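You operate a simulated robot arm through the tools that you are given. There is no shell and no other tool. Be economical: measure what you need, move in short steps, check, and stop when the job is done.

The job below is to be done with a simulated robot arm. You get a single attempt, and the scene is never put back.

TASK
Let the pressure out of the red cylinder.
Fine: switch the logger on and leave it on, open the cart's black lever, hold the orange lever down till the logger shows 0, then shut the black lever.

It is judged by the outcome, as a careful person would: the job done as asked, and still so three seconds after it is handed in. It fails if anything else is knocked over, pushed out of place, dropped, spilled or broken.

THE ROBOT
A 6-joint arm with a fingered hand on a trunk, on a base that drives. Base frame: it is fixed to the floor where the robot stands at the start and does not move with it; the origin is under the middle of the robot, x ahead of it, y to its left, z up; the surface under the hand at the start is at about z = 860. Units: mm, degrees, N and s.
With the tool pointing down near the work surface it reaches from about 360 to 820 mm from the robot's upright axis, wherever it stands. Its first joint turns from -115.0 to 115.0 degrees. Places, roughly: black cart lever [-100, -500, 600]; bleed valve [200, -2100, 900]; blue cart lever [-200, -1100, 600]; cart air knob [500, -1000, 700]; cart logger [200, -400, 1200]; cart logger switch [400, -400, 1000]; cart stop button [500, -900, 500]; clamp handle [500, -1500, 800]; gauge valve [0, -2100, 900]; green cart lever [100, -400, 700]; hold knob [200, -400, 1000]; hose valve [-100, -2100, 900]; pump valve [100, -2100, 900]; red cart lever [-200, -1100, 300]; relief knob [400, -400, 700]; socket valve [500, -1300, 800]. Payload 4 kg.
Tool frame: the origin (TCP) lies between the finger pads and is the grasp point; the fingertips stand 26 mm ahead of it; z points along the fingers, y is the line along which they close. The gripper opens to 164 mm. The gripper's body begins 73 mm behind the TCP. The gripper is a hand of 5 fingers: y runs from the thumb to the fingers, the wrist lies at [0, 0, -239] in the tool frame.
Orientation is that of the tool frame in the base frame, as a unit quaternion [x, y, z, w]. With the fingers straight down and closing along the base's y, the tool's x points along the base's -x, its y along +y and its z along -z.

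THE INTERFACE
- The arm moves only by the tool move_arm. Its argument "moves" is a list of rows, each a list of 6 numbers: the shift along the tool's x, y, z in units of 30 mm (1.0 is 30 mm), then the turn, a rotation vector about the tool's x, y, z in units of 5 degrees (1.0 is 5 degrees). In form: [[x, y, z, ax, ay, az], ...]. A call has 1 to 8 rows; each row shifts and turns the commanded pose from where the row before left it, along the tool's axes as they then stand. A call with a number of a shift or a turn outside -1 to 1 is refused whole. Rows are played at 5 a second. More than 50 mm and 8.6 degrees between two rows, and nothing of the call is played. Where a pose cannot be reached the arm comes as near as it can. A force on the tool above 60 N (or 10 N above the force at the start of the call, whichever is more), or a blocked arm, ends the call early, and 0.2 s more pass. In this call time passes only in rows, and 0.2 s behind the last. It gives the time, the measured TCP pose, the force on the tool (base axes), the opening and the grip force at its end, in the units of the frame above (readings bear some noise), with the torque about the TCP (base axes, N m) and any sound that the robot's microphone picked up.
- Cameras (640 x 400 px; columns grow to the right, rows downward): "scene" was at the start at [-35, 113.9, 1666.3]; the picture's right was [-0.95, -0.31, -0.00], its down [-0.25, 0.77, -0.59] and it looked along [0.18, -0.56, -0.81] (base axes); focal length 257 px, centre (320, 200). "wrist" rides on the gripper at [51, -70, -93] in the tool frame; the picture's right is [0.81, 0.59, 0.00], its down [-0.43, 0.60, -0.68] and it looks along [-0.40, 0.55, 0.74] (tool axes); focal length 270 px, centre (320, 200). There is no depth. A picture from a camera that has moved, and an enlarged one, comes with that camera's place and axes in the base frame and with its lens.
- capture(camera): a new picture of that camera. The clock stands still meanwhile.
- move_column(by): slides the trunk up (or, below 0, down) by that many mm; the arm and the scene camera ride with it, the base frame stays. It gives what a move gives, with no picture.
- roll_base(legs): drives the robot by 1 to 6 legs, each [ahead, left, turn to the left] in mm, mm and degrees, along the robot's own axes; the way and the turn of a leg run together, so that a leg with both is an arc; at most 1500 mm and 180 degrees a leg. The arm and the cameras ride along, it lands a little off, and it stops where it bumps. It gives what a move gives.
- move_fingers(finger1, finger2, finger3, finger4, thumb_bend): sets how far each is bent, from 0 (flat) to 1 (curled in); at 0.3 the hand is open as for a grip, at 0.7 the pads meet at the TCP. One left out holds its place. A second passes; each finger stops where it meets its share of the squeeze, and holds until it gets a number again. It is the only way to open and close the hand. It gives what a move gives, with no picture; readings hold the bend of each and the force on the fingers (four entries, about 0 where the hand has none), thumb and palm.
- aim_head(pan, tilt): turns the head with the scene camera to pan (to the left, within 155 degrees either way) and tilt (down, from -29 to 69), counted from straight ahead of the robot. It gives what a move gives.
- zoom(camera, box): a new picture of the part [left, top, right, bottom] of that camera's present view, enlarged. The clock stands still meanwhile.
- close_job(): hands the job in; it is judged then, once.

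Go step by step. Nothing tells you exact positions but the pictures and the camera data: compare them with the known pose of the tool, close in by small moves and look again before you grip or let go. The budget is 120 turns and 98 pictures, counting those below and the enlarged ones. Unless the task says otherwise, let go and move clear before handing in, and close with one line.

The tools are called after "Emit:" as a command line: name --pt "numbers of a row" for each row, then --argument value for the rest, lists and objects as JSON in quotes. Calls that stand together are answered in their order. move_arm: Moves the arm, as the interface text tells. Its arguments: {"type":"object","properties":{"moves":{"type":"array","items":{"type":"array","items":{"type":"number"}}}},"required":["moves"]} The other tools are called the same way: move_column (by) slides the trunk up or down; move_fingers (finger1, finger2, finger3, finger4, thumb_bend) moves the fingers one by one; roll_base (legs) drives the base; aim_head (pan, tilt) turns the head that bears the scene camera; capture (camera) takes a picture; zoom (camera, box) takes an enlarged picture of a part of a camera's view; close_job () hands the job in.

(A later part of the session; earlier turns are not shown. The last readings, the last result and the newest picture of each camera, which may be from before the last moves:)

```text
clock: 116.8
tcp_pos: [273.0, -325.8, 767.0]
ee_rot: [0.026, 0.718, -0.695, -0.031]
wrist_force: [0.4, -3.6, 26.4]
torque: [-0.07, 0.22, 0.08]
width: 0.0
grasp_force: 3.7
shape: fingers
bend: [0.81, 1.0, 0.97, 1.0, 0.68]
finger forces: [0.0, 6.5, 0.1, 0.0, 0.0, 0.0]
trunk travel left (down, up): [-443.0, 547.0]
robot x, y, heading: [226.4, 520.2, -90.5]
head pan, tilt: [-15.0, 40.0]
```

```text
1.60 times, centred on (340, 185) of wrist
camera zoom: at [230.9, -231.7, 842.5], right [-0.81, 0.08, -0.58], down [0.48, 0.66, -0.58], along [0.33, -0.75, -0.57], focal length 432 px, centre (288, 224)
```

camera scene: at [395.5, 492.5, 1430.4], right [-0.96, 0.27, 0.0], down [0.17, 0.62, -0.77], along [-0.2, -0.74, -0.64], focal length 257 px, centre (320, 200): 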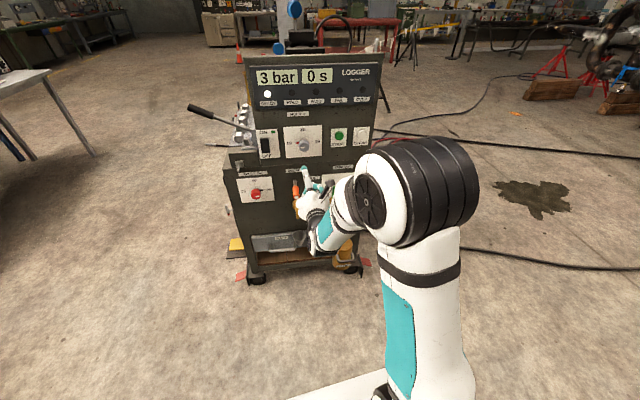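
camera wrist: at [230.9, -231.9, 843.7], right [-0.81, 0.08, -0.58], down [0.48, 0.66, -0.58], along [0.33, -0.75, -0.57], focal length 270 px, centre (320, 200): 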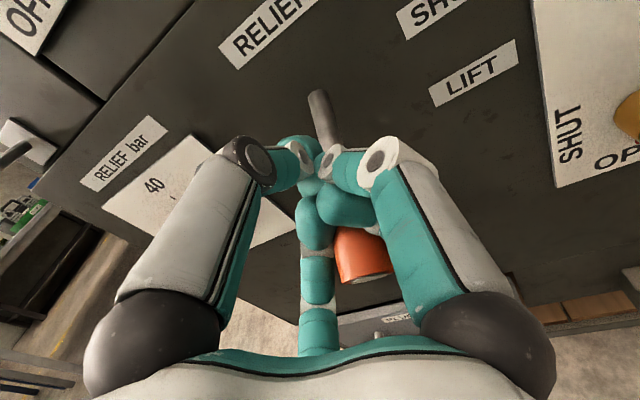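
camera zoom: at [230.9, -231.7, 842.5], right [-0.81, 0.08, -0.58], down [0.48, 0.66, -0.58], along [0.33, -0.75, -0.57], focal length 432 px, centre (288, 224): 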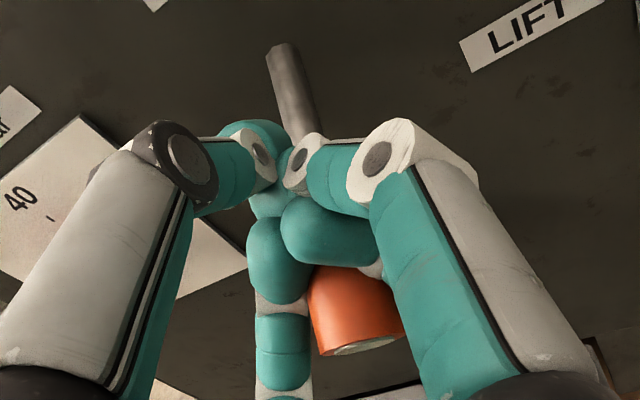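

Emit:
move_arm --pt "0 0 0 0 0 0" --pt "0 0 0 0 0 0" --pt "0 0 0 0 0 0" --pt "0 0 0 0 0 0" --pt "0 0 0 0 0 0" --pt "0 0 0 0 0 0" --pt "0 0 0 0 0 0" --pt "0 0 0 0 0 0"

Emit:
zoom --camera "scene" --box '[230, 50, 400, 240]'

```text
clock: 118.7
tcp_pos: [273.5, -325.4, 767.5]
ee_rot: [0.025, 0.718, -0.695, -0.031]
wrist_force: [1.0, -2.1, 25.7]
torque: [-0.06, 0.16, 0.08]
width: 0.2
grasp_force: 3.2
shape: fingers
bend: [0.82, 1.0, 0.97, 1.0, 0.68]
finger forces: [0.1, 5.7, 0.0, 0.0, 0.0, 0.0]
trunk travel left (down, up): [-443.0, 547.0]
robot x, y, heading: [228.4, 520.1, -90.6]
head pan, tilt: [-15.0, 40.0]
```

```text
2.11 times, centred on (315, 145) of scene
camera zoom: at [395.4, 495.2, 1403.5], right [-0.96, 0.27, 0.0], down [0.17, 0.62, -0.77], along [-0.2, -0.74, -0.64], focal length 540 px, centre (330, 316)
```

zoom: 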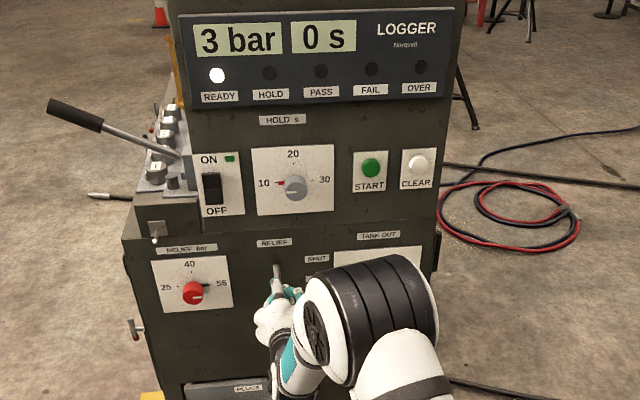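

The reading hasn't dropped. The wide fist is probably landing on the brass body beside the lever. I'll lift off and use a single straight finger instead.

Emit:
move_column --by 110

Emit:
move_arm --pt "0 0 -0.8 0 0 0" --pt "0 0 -0.8 0 0 0" --pt "0 0 -0.8 0 0 0" --pt "0 0 -0.8 0 0 0"

Emit:
move_fingers --finger1 0 --finger2 1 --finger3 1 --finger4 1 --thumb_bend 0.75

Emit:
capture --camera "wrist"

Emit:
zoom --camera "scene" --box '[230, 120, 400, 270]'

```text
clock: 120.1
tcp_pos: [272.8, -326.0, 873.8]
ee_rot: [0.024, 0.72, -0.692, -0.031]
wrist_force: [0.1, 0.0, -0.2]
torque: [-0.06, 0.02, 0.01]
width: 0.1
grasp_force: 0.0
shape: fingers
bend: [0.82, 1.0, 0.98, 1.0, 0.69]
finger forces: [0.1, 0.0, 0.0, 0.1, 0.1, 0.0]
trunk travel left (down, up): [-553.0, 437.0]
robot x, y, heading: [229.5, 517.8, -90.7]
head pan, tilt: [-15.0, 40.0]
```

```text
clock: 121.1
tcp_pos: [291.5, -234.6, 882.2]
ee_rot: [0.023, 0.72, -0.692, -0.037]
wrist_force: [0.5, -0.2, 0.1]
torque: [0.03, -0.01, 0.0]
width: 0.0
grasp_force: 0.0
shape: fingers
bend: [0.82, 1.0, 0.98, 1.0, 0.69]
finger forces: [0.1, 0.0, 0.1, 0.1, 0.0, 0.0]
out of reach, approached as far as the arm can: row 3, 4
trunk travel left (down, up): [-553.0, 437.0]
robot x, y, heading: [229.7, 518.3, -90.6]
head pan, tilt: [-15.0, 40.0]
```

```text
clock: 122.1
tcp_pos: [292.5, -235.4, 883.4]
ee_rot: [0.024, 0.72, -0.693, -0.037]
wrist_force: [0.4, 0.0, 0.1]
torque: [0.02, -0.03, 0.0]
width: 101.6
grasp_force: 0.1
shape: fingers
bend: [0.01, 0.99, 0.97, 0.99, 0.73]
finger forces: [0.0, 0.1, 0.0, 0.0, 0.0, 0.0]
trunk travel left (down, up): [-553.0, 437.0]
robot x, y, heading: [227.4, 518.9, -90.6]
head pan, tilt: [-15.0, 40.0]
```

```text
29 pictures are left
camera wrist: at [250.9, -142.0, 958.9], right [-0.82, 0.09, -0.57], down [0.48, 0.66, -0.58], along [0.32, -0.74, -0.59], focal length 270 px, centre (320, 200)
```

wrist: 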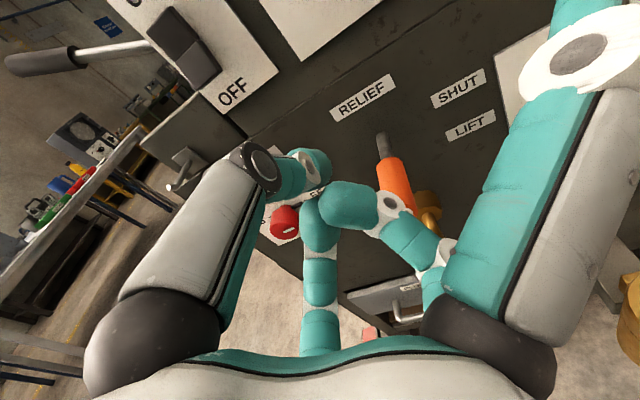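

```text
2.67 times, centred on (315, 195) of scene
camera zoom: at [395.5, 492.5, 1513.4], right [-0.96, 0.27, 0.0], down [0.17, 0.62, -0.77], along [-0.2, -0.74, -0.64], focal length 684 px, centre (333, 213)
```

zoom: 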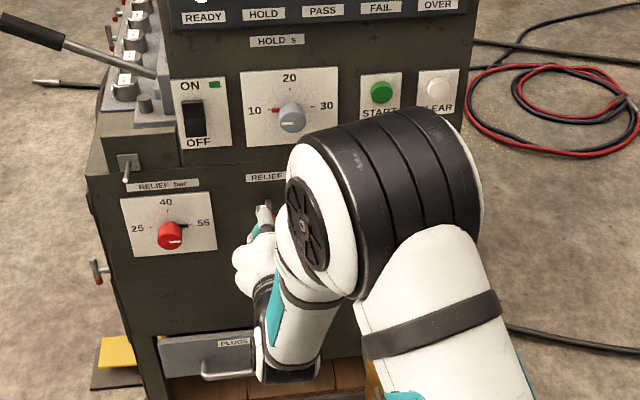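

The digits are arranged radially, two of them straddled the lever, and one knuckle met the brass valve body. I'll gather all the fingers into a narrow tip, tilt the hand 45° down and push on the lever's outer end.

Emit:
move_fingers --finger1 0.7 --finger2 0.7 --finger3 0.7 --finger4 0.7 --thumb_bend 0.7

Emit:
move_arm --pt "0 0 0 -1 0 0" --pt "0 0 0 -1 0 0" --pt "0 0 0 -1 0 0" --pt "0 0 0 -1 0 0" --pt "0 0 0 -1 0 0" --pt "0 0 0 -1 0 0" --pt "0 0 0 -1 0 0" --pt "0 0 0 -1 0 0"

Emit:
capture --camera "wrist"

```text
clock: 123.1
tcp_pos: [291.7, -236.0, 882.8]
ee_rot: [0.024, 0.72, -0.692, -0.037]
wrist_force: [-0.1, 0.1, -1.0]
torque: [0.02, 0.01, -0.01]
width: 0.1
grasp_force: 0.2
shape: fingers
bend: [0.68, 0.69, 0.68, 0.72, 0.68]
finger forces: [0.1, 0.1, 0.1, 0.1, 0.1, 0.0]
trunk travel left (down, up): [-553.0, 437.0]
robot x, y, heading: [230.1, 517.9, -90.6]
head pan, tilt: [-15.0, 40.0]
```

```text
clock: 124.9
tcp_pos: [291.3, -234.9, 882.8]
ee_rot: [0.034, 0.914, -0.404, -0.02]
wrist_force: [0.0, 0.6, 0.4]
torque: [0.03, -0.02, -0.01]
width: 0.0
grasp_force: 0.0
shape: fingers
bend: [0.68, 0.69, 0.68, 0.72, 0.68]
finger forces: [0.1, 0.0, 0.0, 0.0, 0.0, 0.0]
trunk travel left (down, up): [-553.0, 437.0]
robot x, y, heading: [227.2, 517.4, -90.6]
head pan, tilt: [-15.0, 40.0]
```

```text
27 pictures are left
camera wrist: at [244.0, -210.2, 999.3], right [-0.78, 0.46, -0.43], down [0.5, 0.87, 0.01], along [0.38, -0.21, -0.9], focal length 270 px, centre (320, 200)
```

wrist: 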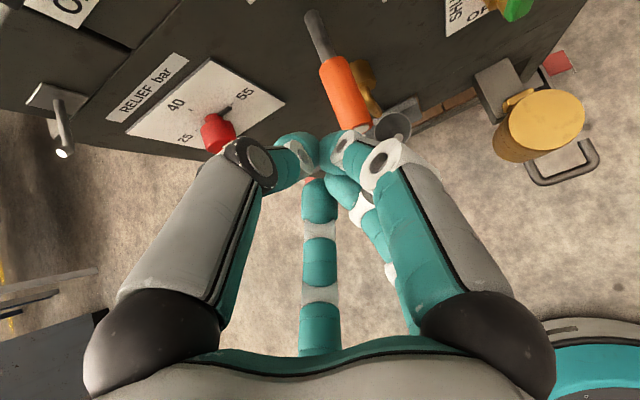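

The lever is now well in view, with its end at about (279,-308,760). I'll advance along the tool axis to just above the orange part.

Emit:
move_arm --pt "0.13 0 1 0 0 0" --pt "0.13 0 1 0 0 0" --pt "0.13 0 0.9 0 0 0"

Emit:
capture --camera "wrist"

```text
clock: 125.7
tcp_pos: [274.0, -297.7, 824.8]
ee_rot: [0.033, 0.913, -0.405, -0.02]
wrist_force: [1.0, -0.7, 1.2]
torque: [-0.01, 0.01, -0.02]
width: 0.0
grasp_force: 0.0
shape: fingers
bend: [0.68, 0.69, 0.68, 0.72, 0.68]
finger forces: [0.0, 0.0, 0.1, 0.0, 0.0, 0.0]
trunk travel left (down, up): [-553.0, 437.0]
robot x, y, heading: [228.2, 517.7, -90.5]
head pan, tilt: [-15.0, 40.0]
```

```text
26 pictures are left
camera wrist: at [226.9, -273.8, 941.3], right [-0.78, 0.46, -0.43], down [0.5, 0.86, 0.01], along [0.37, -0.21, -0.9], focal length 270 px, centre (320, 200)
```

wrist: 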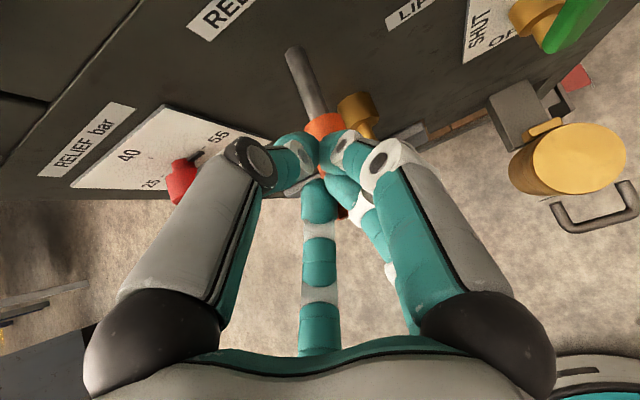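

Emit:
move_arm --pt "-0.15 0 0 0 0 0"

Emit:
move_column --by -30

Emit:
zoom --camera "wrist" --box '[220, 20, 460, 220]'

```text
clock: 126.1
tcp_pos: [278.6, -299.8, 825.5]
ee_rot: [0.035, 0.913, -0.405, -0.021]
wrist_force: [-1.4, -0.7, 0.6]
torque: [-0.02, 0.02, -0.02]
width: 0.1
grasp_force: 0.0
shape: fingers
bend: [0.68, 0.69, 0.68, 0.72, 0.68]
finger forces: [0.0, 0.0, 0.1, 0.0, 0.1, 0.0]
trunk travel left (down, up): [-553.0, 437.0]
robot x, y, heading: [229.7, 519.0, -90.7]
head pan, tilt: [-15.0, 40.0]
```

```text
clock: 126.8
tcp_pos: [278.1, -299.6, 795.3]
ee_rot: [0.034, 0.914, -0.405, -0.022]
wrist_force: [0.7, 0.6, 4.5]
torque: [0.01, 0.02, 0.03]
width: 0.1
grasp_force: 4.8
shape: fingers
bend: [0.68, 0.69, 0.68, 0.72, 0.68]
finger forces: [0.1, 9.1, 0.0, 0.1, 0.1, 0.0]
trunk travel left (down, up): [-523.0, 467.0]
robot x, y, heading: [227.6, 518.3, -90.6]
head pan, tilt: [-15.0, 40.0]
```

```text
2.00 times, centred on (340, 120) of wrist
camera zoom: at [231.2, -273.7, 911.6], right [-0.78, 0.46, -0.43], down [0.5, 0.86, 0.01], along [0.37, -0.21, -0.9], focal length 541 px, centre (280, 360)
```

zoom: 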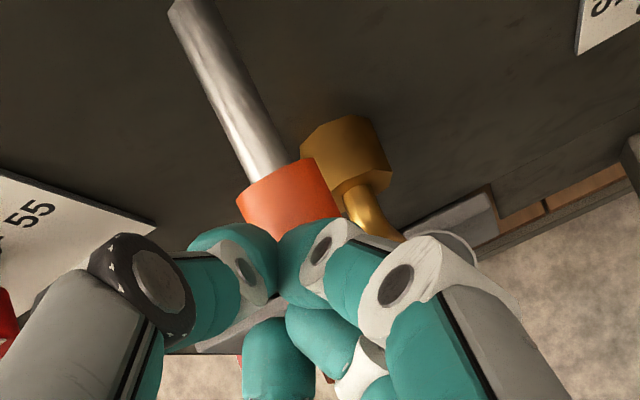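

Emit:
move_arm --pt "0 0.15 0.48 0 0 0" --pt "0 0.15 0.48 0 0 0"

Emit:
zoom --camera "wrist" --box '[220, 20, 460, 220]'

Emit:
zoom --camera "scene" --box '[230, 50, 400, 240]'

```text
clock: 127.4
tcp_pos: [275.7, -312.8, 777.0]
ee_rot: [0.035, 0.911, -0.409, -0.022]
wrist_force: [-5.6, 25.6, 33.2]
torque: [-0.22, 0.46, -0.54]
width: 1.6
grasp_force: 25.0
shape: fingers
bend: [0.65, 0.72, 0.67, 0.69, 0.68]
finger forces: [29.7, 13.3, 7.0, 0.0, 0.0, 0.0]
trunk travel left (down, up): [-523.0, 467.0]
robot x, y, heading: [229.5, 520.7, -90.4]
head pan, tilt: [-15.0, 40.0]
```

```text
2.00 times, centred on (340, 120) of wrist
camera zoom: at [227.9, -286.3, 893.2], right [-0.78, 0.46, -0.43], down [0.5, 0.86, 0.0], along [0.37, -0.22, -0.9], focal length 541 px, centre (280, 360)
```

zoom: 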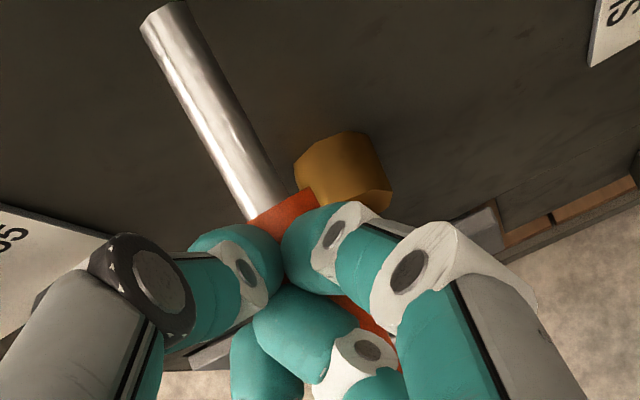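

```text
2.11 times, centred on (315, 145) of scene
camera zoom: at [394.8, 499.4, 1484.2], right [-0.96, 0.27, 0.0], down [0.17, 0.62, -0.77], along [-0.2, -0.74, -0.64], focal length 540 px, centre (330, 316)
```

zoom: 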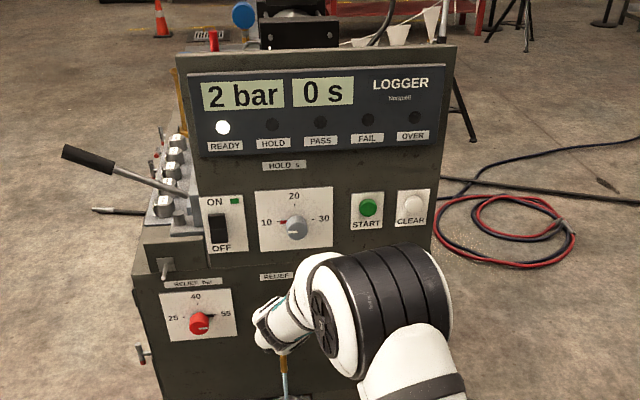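

The reading has fallen to 2 bar, so the lever is lifting. I'll ease back about 4 mm to relieve the sideways load and keep holding.

Emit:
move_arm --pt "0 0.09 -0.1 0 0 0" --pt "0 0 0 0 0 0" --pt "0 0 0 0 0 0" --pt "0 0 0 0 0 0"

Emit:
zoom --camera "scene" --box '[230, 50, 400, 280]'

```text
clock: 128.4
tcp_pos: [275.3, -307.8, 773.2]
ee_rot: [0.035, 0.912, -0.407, -0.02]
wrist_force: [-7.2, 11.0, 33.2]
torque: [-0.58, 0.45, -0.45]
width: 1.3
grasp_force: 20.8
shape: fingers
bend: [0.64, 0.72, 0.68, 0.69, 0.68]
finger forces: [26.6, 10.2, 0.1, 0.1, 5.0, 0.0]
trunk travel left (down, up): [-523.0, 467.0]
robot x, y, heading: [230.1, 516.6, -90.4]
head pan, tilt: [-15.0, 40.0]
```

```text
1.74 times, centred on (315, 165) of scene
camera zoom: at [394.6, 497.6, 1483.6], right [-0.96, 0.27, 0.0], down [0.17, 0.62, -0.77], along [-0.2, -0.74, -0.64], focal length 446 px, centre (329, 261)
```

zoom: 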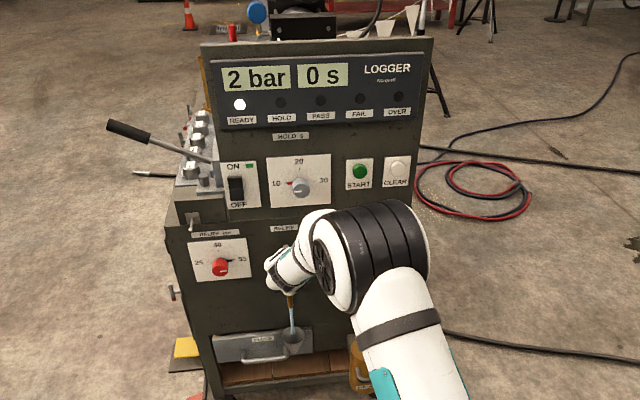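

The relief stream runs from the spout into its cup and the reading is falling, so I'll keep holding.

Emit:
move_arm --pt "0 0 0 0 0 0" --pt "0 0 0 0 0 0" --pt "0 0 0 0 0 0" --pt "0 0 0 0 0 0" --pt "0 0 0 0 0 0" --pt "0 0 0 0 0 0" --pt "0 0 0 0 0 0" --pt "0 0 0 0 0 0"

Emit:
zoom --camera "scene" --box '[230, 50, 400, 280]'

```text
clock: 130.2
tcp_pos: [275.8, -307.9, 775.1]
ee_rot: [0.035, 0.913, -0.407, -0.021]
wrist_force: [-7.4, 12.4, 33.1]
torque: [-0.58, 0.45, -0.45]
width: 1.5
grasp_force: 20.9
shape: fingers
bend: [0.64, 0.72, 0.68, 0.69, 0.68]
finger forces: [26.8, 10.1, 0.0, 0.0, 4.9, 0.0]
trunk travel left (down, up): [-523.0, 467.0]
robot x, y, heading: [229.5, 520.0, -90.4]
head pan, tilt: [-15.0, 40.0]
```

```text
1.74 times, centred on (315, 165) of scene
camera zoom: at [394.6, 497.7, 1483.6], right [-0.96, 0.27, 0.0], down [0.17, 0.62, -0.77], along [-0.2, -0.74, -0.64], focal length 446 px, centre (329, 261)
```

zoom: 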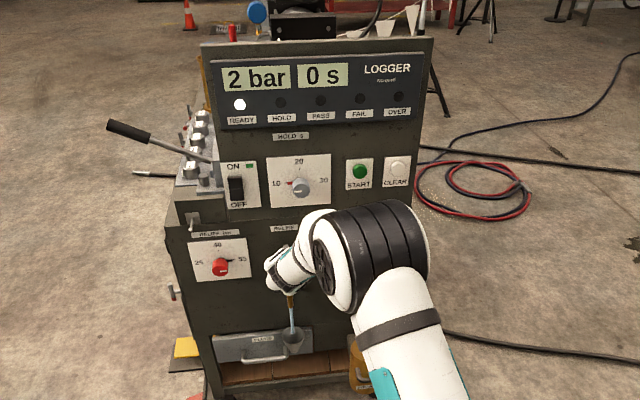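

Emit:
move_arm --pt "0 0 0 0 0 0" --pt "0 0 0 0 0 0" --pt "0 0 0 0 0 0" --pt "0 0 0 0 0 0" --pt "0 0 0 0 0 0" --pt "0 0 0 0 0 0" --pt "0 0 0 0 0 0" --pt "0 0 0 0 0 0"

Emit:
move_arm --pt "0 0 0 0 0 0" --pt "0 0 0 0 0 0" --pt "0 0 0 0 0 0" --pt "0 0 0 0 0 0" --pt "0 0 0 0 0 0" --pt "0 0 0 0 0 0" --pt "0 0 0 0 0 0" --pt "0 0 0 0 0 0"

Emit:
zoom --camera "scene" --box '[230, 50, 400, 280]'

```text
clock: 132.0
tcp_pos: [276.8, -307.9, 774.3]
ee_rot: [0.036, 0.913, -0.407, -0.02]
wrist_force: [-7.4, 12.0, 33.3]
torque: [-0.6, 0.45, -0.5]
width: 1.4
grasp_force: 21.7
shape: fingers
bend: [0.64, 0.72, 0.68, 0.69, 0.68]
finger forces: [26.8, 10.0, 0.0, 0.0, 4.9, 0.0]
trunk travel left (down, up): [-523.0, 467.0]
robot x, y, heading: [230.5, 521.5, -90.5]
head pan, tilt: [-15.0, 40.0]
```

```text
clock: 133.8
tcp_pos: [276.6, -308.8, 773.3]
ee_rot: [0.035, 0.913, -0.406, -0.02]
wrist_force: [-7.2, 12.6, 32.9]
torque: [-0.58, 0.46, -0.47]
width: 1.2
grasp_force: 21.4
shape: fingers
bend: [0.64, 0.72, 0.68, 0.69, 0.68]
finger forces: [26.8, 10.0, 0.0, 0.0, 5.0, 0.1]
trunk travel left (down, up): [-523.0, 467.0]
robot x, y, heading: [230.9, 518.6, -90.6]
head pan, tilt: [-15.0, 40.0]
```

```text
1.74 times, centred on (315, 165) of scene
camera zoom: at [394.6, 497.7, 1483.6], right [-0.96, 0.27, 0.0], down [0.17, 0.62, -0.77], along [-0.2, -0.74, -0.64], focal length 446 px, centre (329, 261)
```

zoom: 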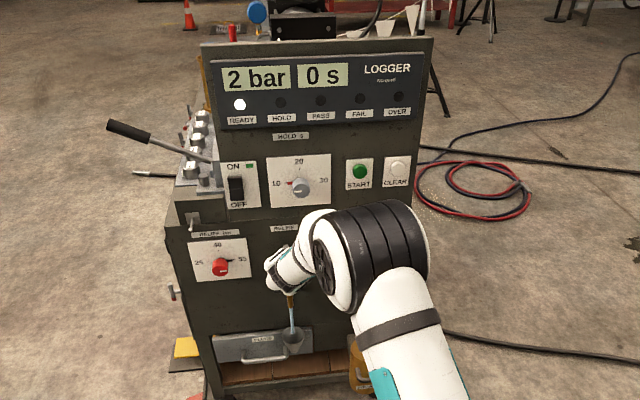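

Emit:
move_arm --pt "0 0 0 0 0 0" --pt "0 0 0 0 0 0" --pt "0 0 0 0 0 0" --pt "0 0 0 0 0 0" --pt "0 0 0 0 0 0" --pt "0 0 0 0 0 0" --pt "0 0 0 0 0 0" --pt "0 0 0 0 0 0"

Emit:
move_arm --pt "0 0 0 0 0 0" --pt "0 0 0 0 0 0" --pt "0 0 0 0 0 0" --pt "0 0 0 0 0 0" --pt "0 0 0 0 0 0" --pt "0 0 0 0 0 0" --pt "0 0 0 0 0 0" --pt "0 0 0 0 0 0"

Emit:
move_arm --pt "0 0 0 0 0 0" --pt "0 0 0 0 0 0" --pt "0 0 0 0 0 0" --pt "0 0 0 0 0 0" --pt "0 0 0 0 0 0" --pt "0 0 0 0 0 0" --pt "0 0 0 0 0 0" --pt "0 0 0 0 0 0"

Emit:
zoom --camera "scene" --box '[230, 50, 400, 280]'

```text
clock: 135.6
tcp_pos: [277.2, -309.0, 773.0]
ee_rot: [0.035, 0.913, -0.407, -0.02]
wrist_force: [-7.3, 12.8, 32.6]
torque: [-0.61, 0.43, -0.43]
width: 1.4
grasp_force: 20.4
shape: fingers
bend: [0.64, 0.72, 0.68, 0.69, 0.68]
finger forces: [26.8, 10.1, 0.1, 0.1, 4.9, 0.1]
trunk travel left (down, up): [-523.0, 467.0]
robot x, y, heading: [229.9, 519.0, -90.6]
head pan, tilt: [-15.0, 40.0]
```

```text
clock: 137.4
tcp_pos: [277.0, -307.9, 774.4]
ee_rot: [0.035, 0.912, -0.407, -0.021]
wrist_force: [-6.7, 12.6, 32.7]
torque: [-0.59, 0.46, -0.47]
width: 1.4
grasp_force: 20.5
shape: fingers
bend: [0.64, 0.72, 0.68, 0.69, 0.68]
finger forces: [26.7, 10.1, 0.1, 0.0, 4.9, 0.0]
trunk travel left (down, up): [-523.0, 467.0]
robot x, y, heading: [231.2, 520.4, -90.6]
head pan, tilt: [-15.0, 40.0]
```

```text
clock: 139.2
tcp_pos: [277.1, -309.1, 773.6]
ee_rot: [0.035, 0.913, -0.406, -0.02]
wrist_force: [-7.2, 11.6, 32.4]
torque: [-0.62, 0.42, -0.48]
width: 1.3
grasp_force: 21.1
shape: fingers
bend: [0.64, 0.72, 0.68, 0.69, 0.68]
finger forces: [26.8, 10.1, 0.1, 0.1, 4.9, 0.0]
trunk travel left (down, up): [-523.0, 467.0]
robot x, y, heading: [228.3, 515.6, -90.2]
head pan, tilt: [-15.0, 40.0]
```

```text
1.74 times, centred on (315, 165) of scene
camera zoom: at [394.6, 497.7, 1483.6], right [-0.96, 0.27, 0.0], down [0.17, 0.62, -0.77], along [-0.2, -0.74, -0.64], focal length 446 px, centre (329, 261)
```

zoom: 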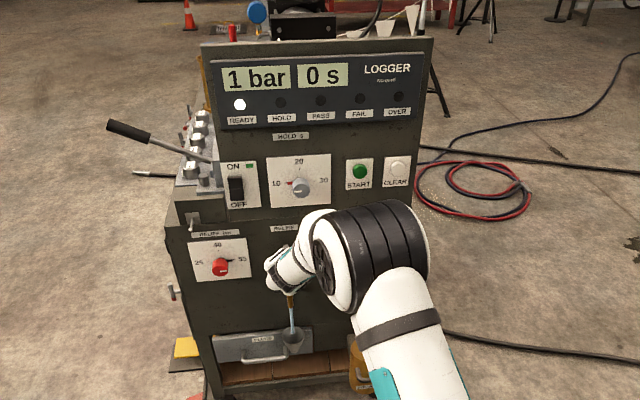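

Down to 1 bar, so I'll hold on.

Emit:
move_arm --pt "0 0 0 0 0 0" --pt "0 0 0 0 0 0" --pt "0 0 0 0 0 0" --pt "0 0 0 0 0 0" --pt "0 0 0 0 0 0" --pt "0 0 0 0 0 0" --pt "0 0 0 0 0 0" --pt "0 0 0 0 0 0"

Emit:
move_arm --pt "0 0 0 0 0 0" --pt "0 0 0 0 0 0" --pt "0 0 0 0 0 0" --pt "0 0 0 0 0 0" --pt "0 0 0 0 0 0" --pt "0 0 0 0 0 0" --pt "0 0 0 0 0 0" --pt "0 0 0 0 0 0"

Emit:
move_arm --pt "0 0 0 0 0 0" --pt "0 0 0 0 0 0" --pt "0 0 0 0 0 0" --pt "0 0 0 0 0 0" --pt "0 0 0 0 0 0" --pt "0 0 0 0 0 0" --pt "0 0 0 0 0 0" --pt "0 0 0 0 0 0"

Emit:
move_arm --pt "0 0 0 0 0 0" --pt "0 0 0 0 0 0" --pt "0 0 0 0 0 0" --pt "0 0 0 0 0 0" --pt "0 0 0 0 0 0" --pt "0 0 0 0 0 0" --pt "0 0 0 0 0 0" --pt "0 0 0 0 0 0"

Emit:
zoom --camera "scene" --box '[230, 50, 400, 280]'

```text
clock: 141.0
tcp_pos: [277.0, -308.3, 773.8]
ee_rot: [0.035, 0.913, -0.406, -0.02]
wrist_force: [-7.0, 11.5, 32.5]
torque: [-0.57, 0.43, -0.45]
width: 1.7
grasp_force: 21.3
shape: fingers
bend: [0.64, 0.72, 0.68, 0.69, 0.68]
finger forces: [26.8, 10.1, 0.0, 0.0, 4.9, 0.0]
trunk travel left (down, up): [-523.0, 467.0]
robot x, y, heading: [231.9, 514.2, -90.2]
head pan, tilt: [-15.0, 40.0]
```

```text
clock: 142.8
tcp_pos: [276.7, -309.9, 774.0]
ee_rot: [0.035, 0.912, -0.407, -0.02]
wrist_force: [-6.7, 13.0, 33.0]
torque: [-0.6, 0.47, -0.48]
width: 1.4
grasp_force: 20.6
shape: fingers
bend: [0.64, 0.72, 0.68, 0.69, 0.68]
finger forces: [26.8, 10.0, 0.1, 0.0, 4.9, 0.1]
trunk travel left (down, up): [-523.0, 467.0]
robot x, y, heading: [228.3, 518.1, -90.4]
head pan, tilt: [-15.0, 40.0]
```

```text
clock: 144.6
tcp_pos: [276.8, -309.9, 773.5]
ee_rot: [0.034, 0.913, -0.407, -0.02]
wrist_force: [-7.1, 12.2, 32.9]
torque: [-0.56, 0.47, -0.48]
width: 1.5
grasp_force: 20.8
shape: fingers
bend: [0.64, 0.72, 0.68, 0.69, 0.68]
finger forces: [26.7, 10.0, 0.1, 0.1, 4.9, 0.0]
trunk travel left (down, up): [-523.0, 467.0]
robot x, y, heading: [234.0, 518.6, -90.4]
head pan, tilt: [-15.0, 40.0]
```

```text
clock: 146.4
tcp_pos: [276.4, -309.2, 773.4]
ee_rot: [0.034, 0.912, -0.407, -0.02]
wrist_force: [-6.6, 12.4, 33.0]
torque: [-0.57, 0.47, -0.5]
width: 1.6
grasp_force: 20.6
shape: fingers
bend: [0.64, 0.72, 0.68, 0.69, 0.68]
finger forces: [26.9, 10.2, 0.1, 0.0, 4.9, 0.0]
trunk travel left (down, up): [-523.0, 467.0]
robot x, y, heading: [226.9, 518.8, -90.5]
head pan, tilt: [-15.0, 40.0]
```

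```text
1.74 times, centred on (315, 165) of scene
camera zoom: at [394.6, 497.7, 1483.6], right [-0.96, 0.27, 0.0], down [0.17, 0.62, -0.77], along [-0.2, -0.74, -0.64], focal length 446 px, centre (329, 261)
```

zoom: 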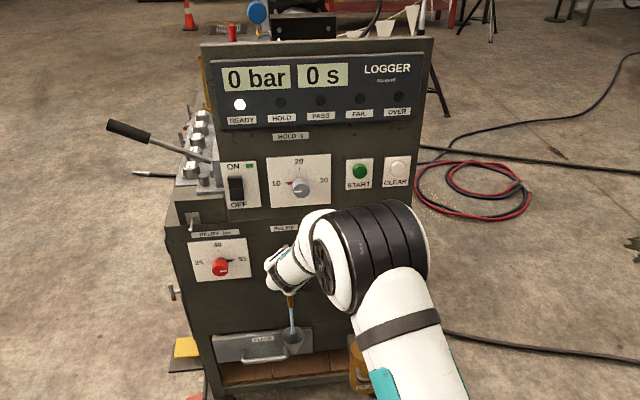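

It shows 0 bar, but liquid is still running. I'll hold a little longer until it's fully empty.

Emit:
move_arm --pt "0 0 0 0 0 0" --pt "0 0 0 0 0 0" --pt "0 0 0 0 0 0" --pt "0 0 0 0 0 0" --pt "0 0 0 0 0 0" --pt "0 0 0 0 0 0" --pt "0 0 0 0 0 0" --pt "0 0 0 0 0 0"

Emit:
move_arm --pt "0 0 0 0 0 0" --pt "0 0 0 0 0 0" --pt "0 0 0 0 0 0" --pt "0 0 0 0 0 0" --pt "0 0 0 0 0 0" --pt "0 0 0 0 0 0" --pt "0 0 0 0 0 0" --pt "0 0 0 0 0 0"

Emit:
move_arm --pt "0 0 0 0 0 0" --pt "0 0 0 0 0 0" --pt "0 0 0 0 0 0" --pt "0 0 0 0 0 0" --pt "0 0 0 0 0 0" --pt "0 0 0 0 0 0" --pt "0 0 0 0 0 0" --pt "0 0 0 0 0 0"

Emit:
zoom --camera "scene" --box '[230, 50, 400, 280]'

```text
clock: 148.2
tcp_pos: [278.6, -309.1, 772.9]
ee_rot: [0.035, 0.912, -0.408, -0.02]
wrist_force: [-6.3, 11.5, 32.4]
torque: [-0.56, 0.44, -0.47]
width: 1.7
grasp_force: 21.0
shape: fingers
bend: [0.64, 0.72, 0.68, 0.69, 0.68]
finger forces: [26.8, 10.1, 0.0, 0.0, 4.9, 0.0]
trunk travel left (down, up): [-523.0, 467.0]
robot x, y, heading: [227.7, 518.9, -90.3]
head pan, tilt: [-15.0, 40.0]
```

```text
clock: 150.0
tcp_pos: [277.3, -309.3, 773.1]
ee_rot: [0.035, 0.913, -0.407, -0.021]
wrist_force: [-7.1, 12.1, 33.4]
torque: [-0.59, 0.45, -0.44]
width: 1.6
grasp_force: 20.6
shape: fingers
bend: [0.64, 0.72, 0.68, 0.69, 0.68]
finger forces: [26.8, 10.2, 0.0, 0.1, 4.8, 0.1]
trunk travel left (down, up): [-523.0, 467.0]
robot x, y, heading: [232.2, 518.6, -90.3]
head pan, tilt: [-15.0, 40.0]
```

```text
clock: 151.8
tcp_pos: [276.2, -308.5, 773.1]
ee_rot: [0.034, 0.912, -0.407, -0.02]
wrist_force: [-7.2, 11.7, 32.9]
torque: [-0.54, 0.46, -0.49]
width: 1.5
grasp_force: 21.3
shape: fingers
bend: [0.64, 0.72, 0.68, 0.69, 0.68]
finger forces: [26.7, 10.1, 0.0, 0.0, 5.0, 0.0]
trunk travel left (down, up): [-523.0, 467.0]
robot x, y, heading: [230.3, 518.4, -90.3]
head pan, tilt: [-15.0, 40.0]
```

```text
1.74 times, centred on (315, 165) of scene
camera zoom: at [394.6, 497.7, 1483.6], right [-0.96, 0.27, 0.0], down [0.17, 0.62, -0.77], along [-0.2, -0.74, -0.64], focal length 446 px, centre (329, 261)
```

zoom: 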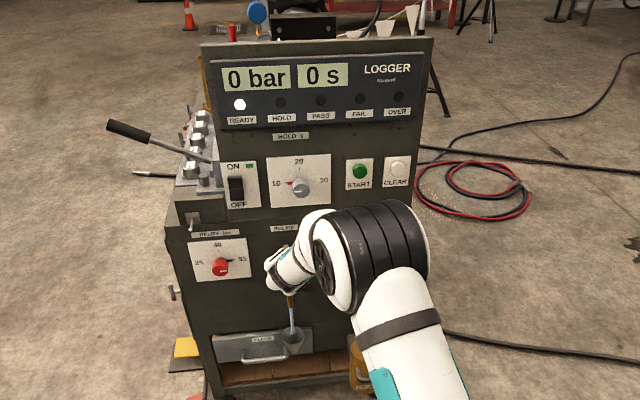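

It holds at 0 bar. I'll release the lever, lift clear, back the base off slightly and level the hand.

Emit:
move_column --by 90

Emit:
roll_base --legs '[[-100, 0, 0]]'

Emit:
move_arm --pt "0 0 0 1 0 0" --pt "0 0 0 1 0 0" --pt "0 0 0 1 0 0" --pt "0 0 0 1 0 0" --pt "0 0 0 1 0 0" --pt "0 0 0 1 0 0" --pt "0 0 0 1 0 0" --pt "0 0 0 1 0 0"

Emit:
zoom --camera "scene" --box '[220, 50, 400, 290]'

Emit:
capture --camera "wrist"

```text
clock: 153.1
tcp_pos: [278.3, -310.5, 857.9]
ee_rot: [0.033, 0.914, -0.404, -0.02]
wrist_force: [0.0, -0.4, 0.1]
torque: [0.01, 0.02, -0.01]
width: 0.0
grasp_force: 0.1
shape: fingers
bend: [0.68, 0.71, 0.68, 0.69, 0.69]
finger forces: [0.0, 0.0, 0.0, 0.1, 0.1, 0.0]
trunk travel left (down, up): [-613.0, 377.0]
robot x, y, heading: [230.7, 516.7, -90.5]
head pan, tilt: [-15.0, 40.0]
```

```text
clock: 154.2
tcp_pos: [277.1, -210.5, 858.7]
ee_rot: [0.035, 0.913, -0.405, -0.021]
wrist_force: [0.5, -0.5, -1.0]
torque: [0.0, 0.01, -0.02]
width: 0.0
grasp_force: 0.1
shape: fingers
bend: [0.68, 0.71, 0.68, 0.69, 0.69]
finger forces: [0.0, 0.0, 0.1, 0.0, 0.1, 0.1]
trunk travel left (down, up): [-613.0, 377.0]
robot x, y, heading: [232.2, 617.6, -90.6]
head pan, tilt: [-15.0, 40.0]
```

```text
clock: 156.0
tcp_pos: [282.5, -213.6, 860.8]
ee_rot: [0.023, 0.721, -0.692, -0.039]
wrist_force: [-1.2, -0.3, 0.1]
torque: [0.02, -0.02, 0.03]
width: 0.0
grasp_force: 0.0
shape: fingers
bend: [0.68, 0.71, 0.68, 0.69, 0.69]
finger forces: [0.1, 0.0, 0.0, 0.0, 0.1, 0.1]
out of reach, approached as far as the arm can: row 8
trunk travel left (down, up): [-613.0, 377.0]
robot x, y, heading: [230.9, 618.0, -90.5]
head pan, tilt: [-15.0, 40.0]
```

```text
1.67 times, centred on (310, 170) of scene
camera zoom: at [396.4, 592.3, 1573.4], right [-0.96, 0.27, 0.0], down [0.17, 0.62, -0.77], along [-0.21, -0.74, -0.64], focal length 428 px, centre (337, 250)
```

zoom: 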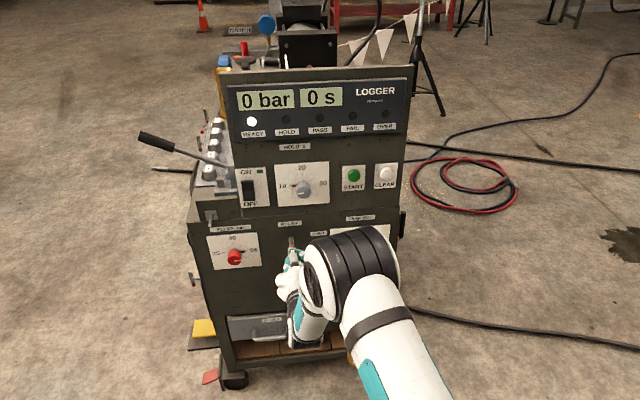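

```text
15 pictures are left
camera wrist: at [242.3, -119.9, 936.7], right [-0.82, 0.09, -0.57], down [0.48, 0.66, -0.58], along [0.32, -0.74, -0.58], focal length 270 px, centre (320, 200)
```

wrist: 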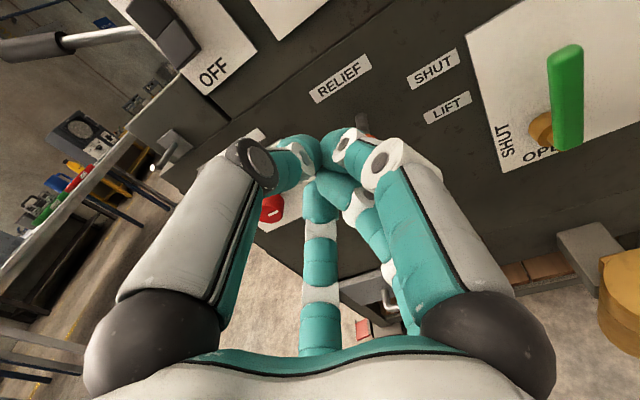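

The gauge stays at 0 bar with the lever released. Now back to the side of the cart to shut the black lever.

Emit:
roll_base --legs '[[0, -1372, 0], [0, 0, 90], [0, -1124, 0]]'

Emit:
aim_head --pan -5 --tilt 33

Emit:
move_column --by -126

Emit:
capture --camera "scene"

Emit:
capture --camera "wrist"

```text
clock: 172.1
tcp_pos: [-330.4, -430.3, 861.0]
ee_rot: [-0.491, 0.528, -0.518, 0.461]
wrist_force: [-0.3, -0.2, -0.1]
torque: [0.0, 0.0, 0.02]
width: 0.1
grasp_force: 0.0
shape: fingers
bend: [0.68, 0.71, 0.68, 0.69, 0.69]
finger forces: [0.0, 0.1, 0.0, 0.1, 0.0, 0.0]
trunk travel left (down, up): [-613.0, 377.0]
robot x, y, heading: [-1164.1, -475.7, -0.7]
head pan, tilt: [-15.0, 40.0]
```

```text
clock: 172.8
tcp_pos: [-330.7, -429.2, 861.7]
ee_rot: [-0.492, 0.528, -0.518, 0.46]
wrist_force: [1.1, -0.1, -0.3]
torque: [0.0, 0.02, 0.0]
width: 0.2
grasp_force: 0.1
shape: fingers
bend: [0.68, 0.71, 0.68, 0.69, 0.69]
finger forces: [0.0, 0.0, 0.0, 0.0, 0.1, 0.0]
trunk travel left (down, up): [-613.0, 377.0]
robot x, y, heading: [-1160.4, -478.6, -0.8]
head pan, tilt: [-5.0, 33.0]
```

```text
clock: 174.3
tcp_pos: [-330.7, -430.0, 734.3]
ee_rot: [-0.492, 0.528, -0.518, 0.46]
wrist_force: [-0.1, 0.2, 0.6]
torque: [-0.02, -0.01, 0.0]
width: 0.1
grasp_force: 0.0
shape: fingers
bend: [0.68, 0.71, 0.68, 0.69, 0.69]
finger forces: [0.0, 0.0, 0.1, 0.1, 0.0, 0.0]
trunk travel left (down, up): [-487.0, 503.0]
robot x, y, heading: [-1162.2, -477.1, -0.6]
head pan, tilt: [-5.0, 33.0]
```

```text
14 pictures are left
camera scene: at [-1127.8, -302.4, 1458.0], right [-0.1, -0.99, 0.0], down [-0.54, 0.06, -0.84], along [0.83, -0.08, -0.54], focal length 257 px, centre (320, 200)
```

scene: 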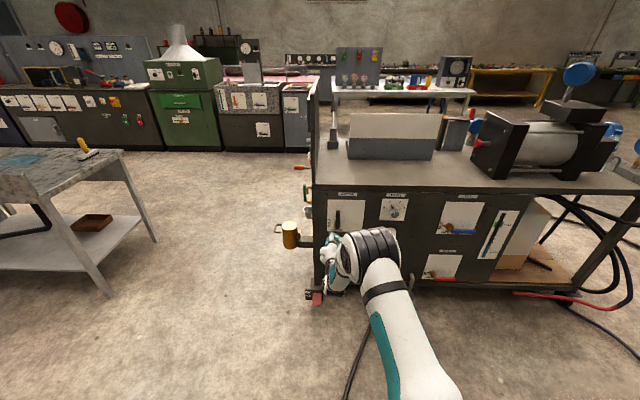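

```text
13 pictures are left
camera wrist: at [-424.6, -470.8, 810.9], right [-0.1, -0.82, -0.57], down [-0.66, 0.48, -0.58], along [0.75, 0.32, -0.59], focal length 270 px, centre (320, 200)
```

wrist: 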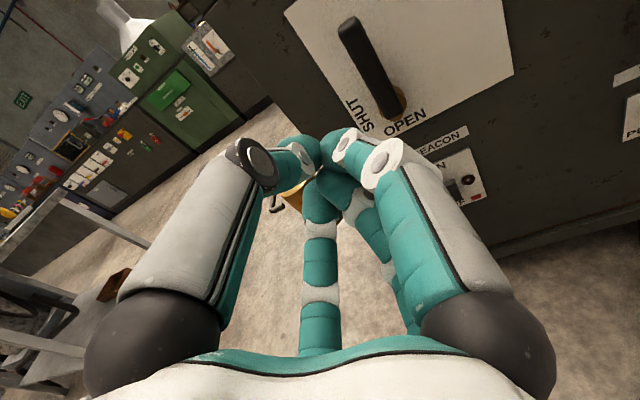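

The lever stands upright, with its pivot at (-140,-491,645) and top at z 750. I'll push the finger tip in on its left side (y≈-445).

Emit:
move_arm --pt "0 0 1 0 0 0" --pt "0 0 1 0 0 0" --pt "0 0 1 0 0 0" --pt "0 0 1 0 0 0" --pt "0 0 1 0 0 0"

Emit:
capture --camera "wrist"

```text
clock: 175.5
tcp_pos: [-180.0, -443.6, 728.1]
ee_rot: [-0.491, 0.527, -0.518, 0.461]
wrist_force: [0.3, 0.7, 0.6]
torque: [-0.01, 0.02, -0.04]
width: 0.0
grasp_force: 0.0
shape: fingers
bend: [0.68, 0.71, 0.68, 0.69, 0.69]
finger forces: [0.0, 0.1, 0.1, 0.1, 0.1, 0.1]
trunk travel left (down, up): [-487.0, 503.0]
robot x, y, heading: [-1160.1, -480.1, -0.6]
head pan, tilt: [-5.0, 33.0]
```

```text
12 pictures are left
camera wrist: at [-275.1, -485.3, 804.4], right [-0.1, -0.82, -0.57], down [-0.66, 0.48, -0.58], along [0.75, 0.32, -0.59], focal length 270 px, centre (320, 200)
```

wrist: 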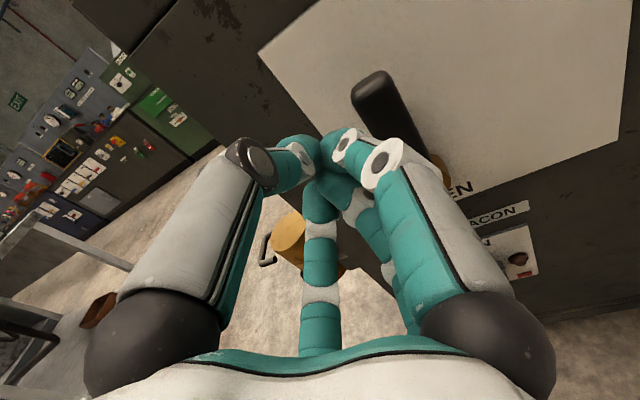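

Emit:
move_arm --pt "0.57 0.17 0.27 0 0 0" --pt "0.68 -0.08 0.06 0 0 0" --pt "0.68 -0.08 0.06 0 0 0" --pt "0.63 0.28 0.06 0 0 0" --pt "0.63 0.28 0.06 0 0 0"

Emit:
capture --camera "wrist"

```text
clock: 176.7
tcp_pos: [-168.0, -528.4, 713.0]
ee_rot: [-0.491, 0.53, -0.523, 0.453]
wrist_force: [-0.4, 0.9, -0.2]
torque: [-0.02, 0.01, -0.01]
width: 0.1
grasp_force: 0.1
shape: fingers
bend: [0.68, 0.71, 0.68, 0.69, 0.69]
finger forces: [0.0, 0.1, 0.1, 0.0, 0.0, 0.0]
out of reach, approached as far as the arm can: row 4, 5
trunk travel left (down, up): [-487.0, 503.0]
robot x, y, heading: [-1163.2, -476.7, -0.6]
head pan, tilt: [-5.0, 33.0]
```

```text
11 pictures are left
camera wrist: at [-263.0, -568.3, 789.3], right [-0.11, -0.82, -0.56], down [-0.65, 0.49, -0.58], along [0.75, 0.3, -0.59], focal length 270 px, centre (320, 200)
```

wrist: 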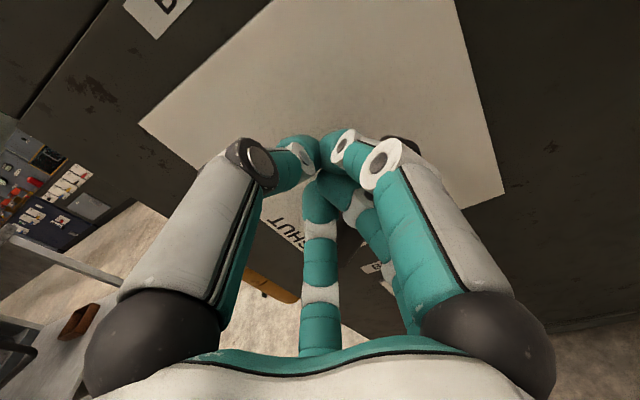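

The lever is following, but the arm is near full stretch. I'll withdraw, move the base closer, and continue the push.

Emit:
move_arm --pt "0 -0.3 -1 0 0 0" --pt "0 -0.3 -1 0 0 0" --pt "0 0 -1 0 0 0" --pt "0 0 -1 0 0 0" --pt "0 0 -1 0 0 0"

Emit:
roll_base --legs '[[100, -20, 0]]'

Emit:
capture --camera "wrist"

```text
clock: 177.9
tcp_pos: [-298.9, -472.2, 742.3]
ee_rot: [-0.493, 0.527, -0.524, 0.453]
wrist_force: [0.1, 0.7, 0.7]
torque: [-0.01, 0.0, 0.01]
width: 0.2
grasp_force: 0.1
shape: fingers
bend: [0.68, 0.71, 0.68, 0.69, 0.69]
finger forces: [0.0, 0.0, 0.0, 0.0, 0.0, 0.0]
out of reach, approached as far as the arm can: row 1, 2, 3, 4, 5
trunk travel left (down, up): [-487.0, 503.0]
robot x, y, heading: [-1162.4, -479.0, -1.1]
head pan, tilt: [-5.0, 33.0]
```

```text
clock: 179.1
tcp_pos: [-198.7, -493.7, 742.1]
ee_rot: [-0.493, 0.527, -0.524, 0.452]
wrist_force: [0.4, 0.1, 0.2]
torque: [0.0, 0.02, 0.0]
width: 0.0
grasp_force: 0.0
shape: fingers
bend: [0.68, 0.71, 0.68, 0.69, 0.69]
finger forces: [0.1, 0.1, 0.1, 0.1, 0.1, 0.0]
trunk travel left (down, up): [-487.0, 503.0]
robot x, y, heading: [-1064.9, -501.0, -0.8]
head pan, tilt: [-5.0, 33.0]
```

```text
10 pictures are left
camera wrist: at [-293.7, -532.5, 818.4], right [-0.11, -0.82, -0.56], down [-0.66, 0.48, -0.58], along [0.75, 0.3, -0.59], focal length 270 px, centre (320, 200)
```

wrist: 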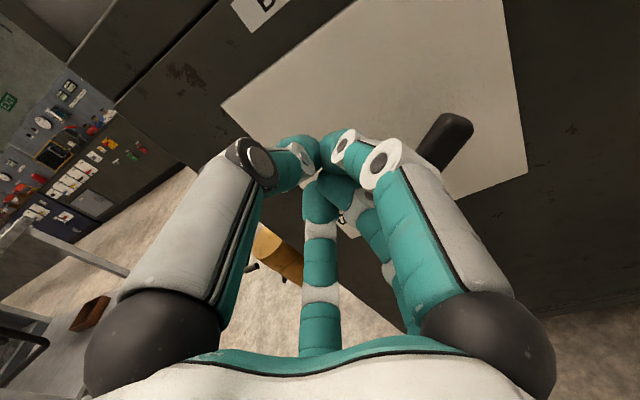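

The lever is at about 43°. From here I'll use the base for sideways motion and the column for down, starting with a little more depth.

Emit:
move_arm --pt "0 0 0.8 0 0 0"

Emit:
roll_base --legs '[[0, -32, 0]]'

Emit:
move_column --by -35

Emit:
capture --camera "wrist"

```text
clock: 179.5
tcp_pos: [-175.0, -496.2, 741.9]
ee_rot: [-0.493, 0.528, -0.523, 0.453]
wrist_force: [-0.5, 0.6, 0.7]
torque: [0.01, 0.04, 0.02]
width: 0.4
grasp_force: 0.0
shape: fingers
bend: [0.68, 0.71, 0.68, 0.69, 0.69]
finger forces: [0.0, 0.1, 0.0, 0.0, 0.0, 0.0]
trunk travel left (down, up): [-487.0, 503.0]
robot x, y, heading: [-1062.6, -498.1, -0.9]
head pan, tilt: [-5.0, 33.0]
```

```text
clock: 180.3
tcp_pos: [-175.9, -528.1, 741.0]
ee_rot: [-0.492, 0.528, -0.524, 0.453]
wrist_force: [0.0, 0.3, -0.1]
torque: [-0.04, -0.02, -0.03]
width: 0.1
grasp_force: 0.1
shape: fingers
bend: [0.68, 0.71, 0.68, 0.69, 0.69]
finger forces: [0.0, 0.0, 0.0, 0.1, 0.1, 0.0]
trunk travel left (down, up): [-487.0, 503.0]
robot x, y, heading: [-1061.4, -531.9, -0.6]
head pan, tilt: [-5.0, 33.0]
```

```text
clock: 181.1
tcp_pos: [-176.4, -528.7, 705.8]
ee_rot: [-0.493, 0.528, -0.524, 0.452]
wrist_force: [0.3, 0.3, -0.3]
torque: [0.0, 0.01, 0.01]
width: 0.0
grasp_force: 0.1
shape: fingers
bend: [0.68, 0.71, 0.68, 0.69, 0.69]
finger forces: [0.1, 0.0, 0.0, 0.0, 0.0, 0.0]
trunk travel left (down, up): [-452.0, 538.0]
robot x, y, heading: [-1060.4, -530.3, -0.7]
head pan, tilt: [-5.0, 33.0]
```

```text
9 pictures are left
camera wrist: at [-270.6, -567.5, 782.8], right [-0.11, -0.82, -0.56], down [-0.66, 0.48, -0.58], along [0.75, 0.3, -0.59], focal length 270 px, centre (320, 200)
```

wrist: 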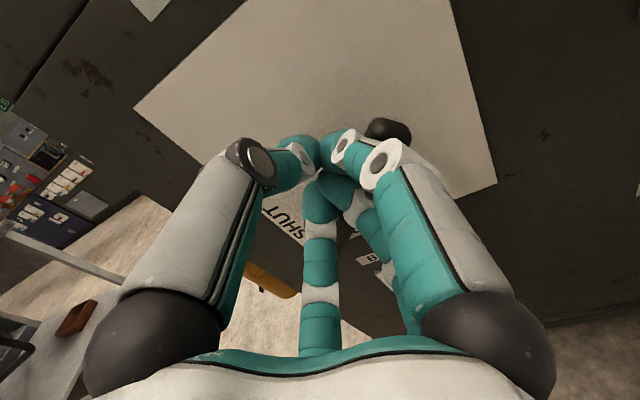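

Emit:
roll_base --legs '[[0, -28, 0]]'

Emit:
move_column --by -30

Emit:
capture --camera "wrist"

```text
clock: 182.0
tcp_pos: [-175.3, -557.4, 707.3]
ee_rot: [-0.492, 0.527, -0.524, 0.453]
wrist_force: [-0.8, -0.4, 0.8]
torque: [0.0, -0.02, 0.03]
width: 0.0
grasp_force: 0.1
shape: fingers
bend: [0.68, 0.71, 0.68, 0.69, 0.69]
finger forces: [0.0, 0.0, 0.0, 0.1, 0.0, 0.1]
trunk travel left (down, up): [-452.0, 538.0]
robot x, y, heading: [-1062.9, -560.0, -0.6]
head pan, tilt: [-5.0, 33.0]
```

```text
clock: 182.7
tcp_pos: [-175.9, -556.2, 675.8]
ee_rot: [-0.493, 0.527, -0.524, 0.453]
wrist_force: [-0.4, 0.7, -0.2]
torque: [0.01, -0.01, 0.0]
width: 0.0
grasp_force: 0.0
shape: fingers
bend: [0.68, 0.71, 0.68, 0.69, 0.69]
finger forces: [0.0, 0.1, 0.1, 0.0, 0.1, 0.0]
trunk travel left (down, up): [-422.0, 568.0]
robot x, y, heading: [-1060.9, -555.0, -1.0]
head pan, tilt: [-5.0, 33.0]
```

```text
8 pictures are left
camera wrist: at [-270.9, -596.0, 752.5], right [-0.11, -0.82, -0.56], down [-0.66, 0.48, -0.58], along [0.75, 0.3, -0.59], focal length 270 px, centre (320, 200)
```

wrist: 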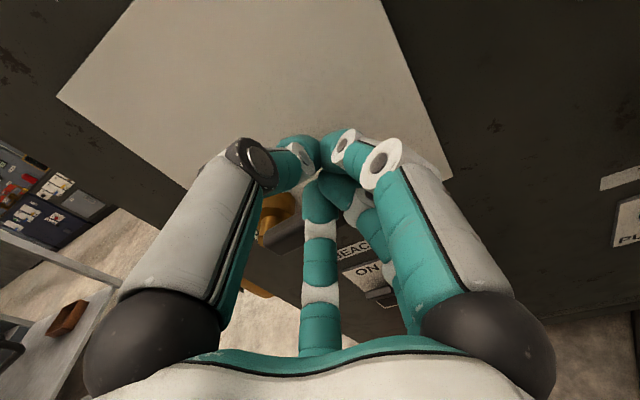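

Emit:
move_column --by -8

Emit:
move_column --by -6

```text
clock: 183.3
tcp_pos: [-176.5, -556.9, 668.9]
ee_rot: [-0.492, 0.527, -0.523, 0.454]
wrist_force: [-0.7, -0.9, 1.5]
torque: [0.01, -0.04, 0.01]
width: 0.0
grasp_force: 0.1
shape: fingers
bend: [0.68, 0.71, 0.68, 0.69, 0.69]
finger forces: [0.1, 0.0, 0.0, 0.0, 0.0, 0.0]
trunk travel left (down, up): [-414.0, 576.0]
robot x, y, heading: [-1060.6, -559.1, -1.0]
head pan, tilt: [-5.0, 33.0]
```

```text
clock: 183.8
tcp_pos: [-175.9, -557.6, 663.1]
ee_rot: [-0.491, 0.527, -0.524, 0.454]
wrist_force: [-2.4, 1.1, 6.9]
torque: [0.08, -0.1, 0.05]
width: 0.0
grasp_force: 7.5
shape: fingers
bend: [0.68, 0.7, 0.69, 0.69, 0.68]
finger forces: [0.0, 0.0, 16.1, 0.0, 0.1, 0.1]
trunk travel left (down, up): [-408.0, 582.0]
robot x, y, heading: [-1059.6, -559.9, -0.8]
head pan, tilt: [-5.0, 33.0]
```

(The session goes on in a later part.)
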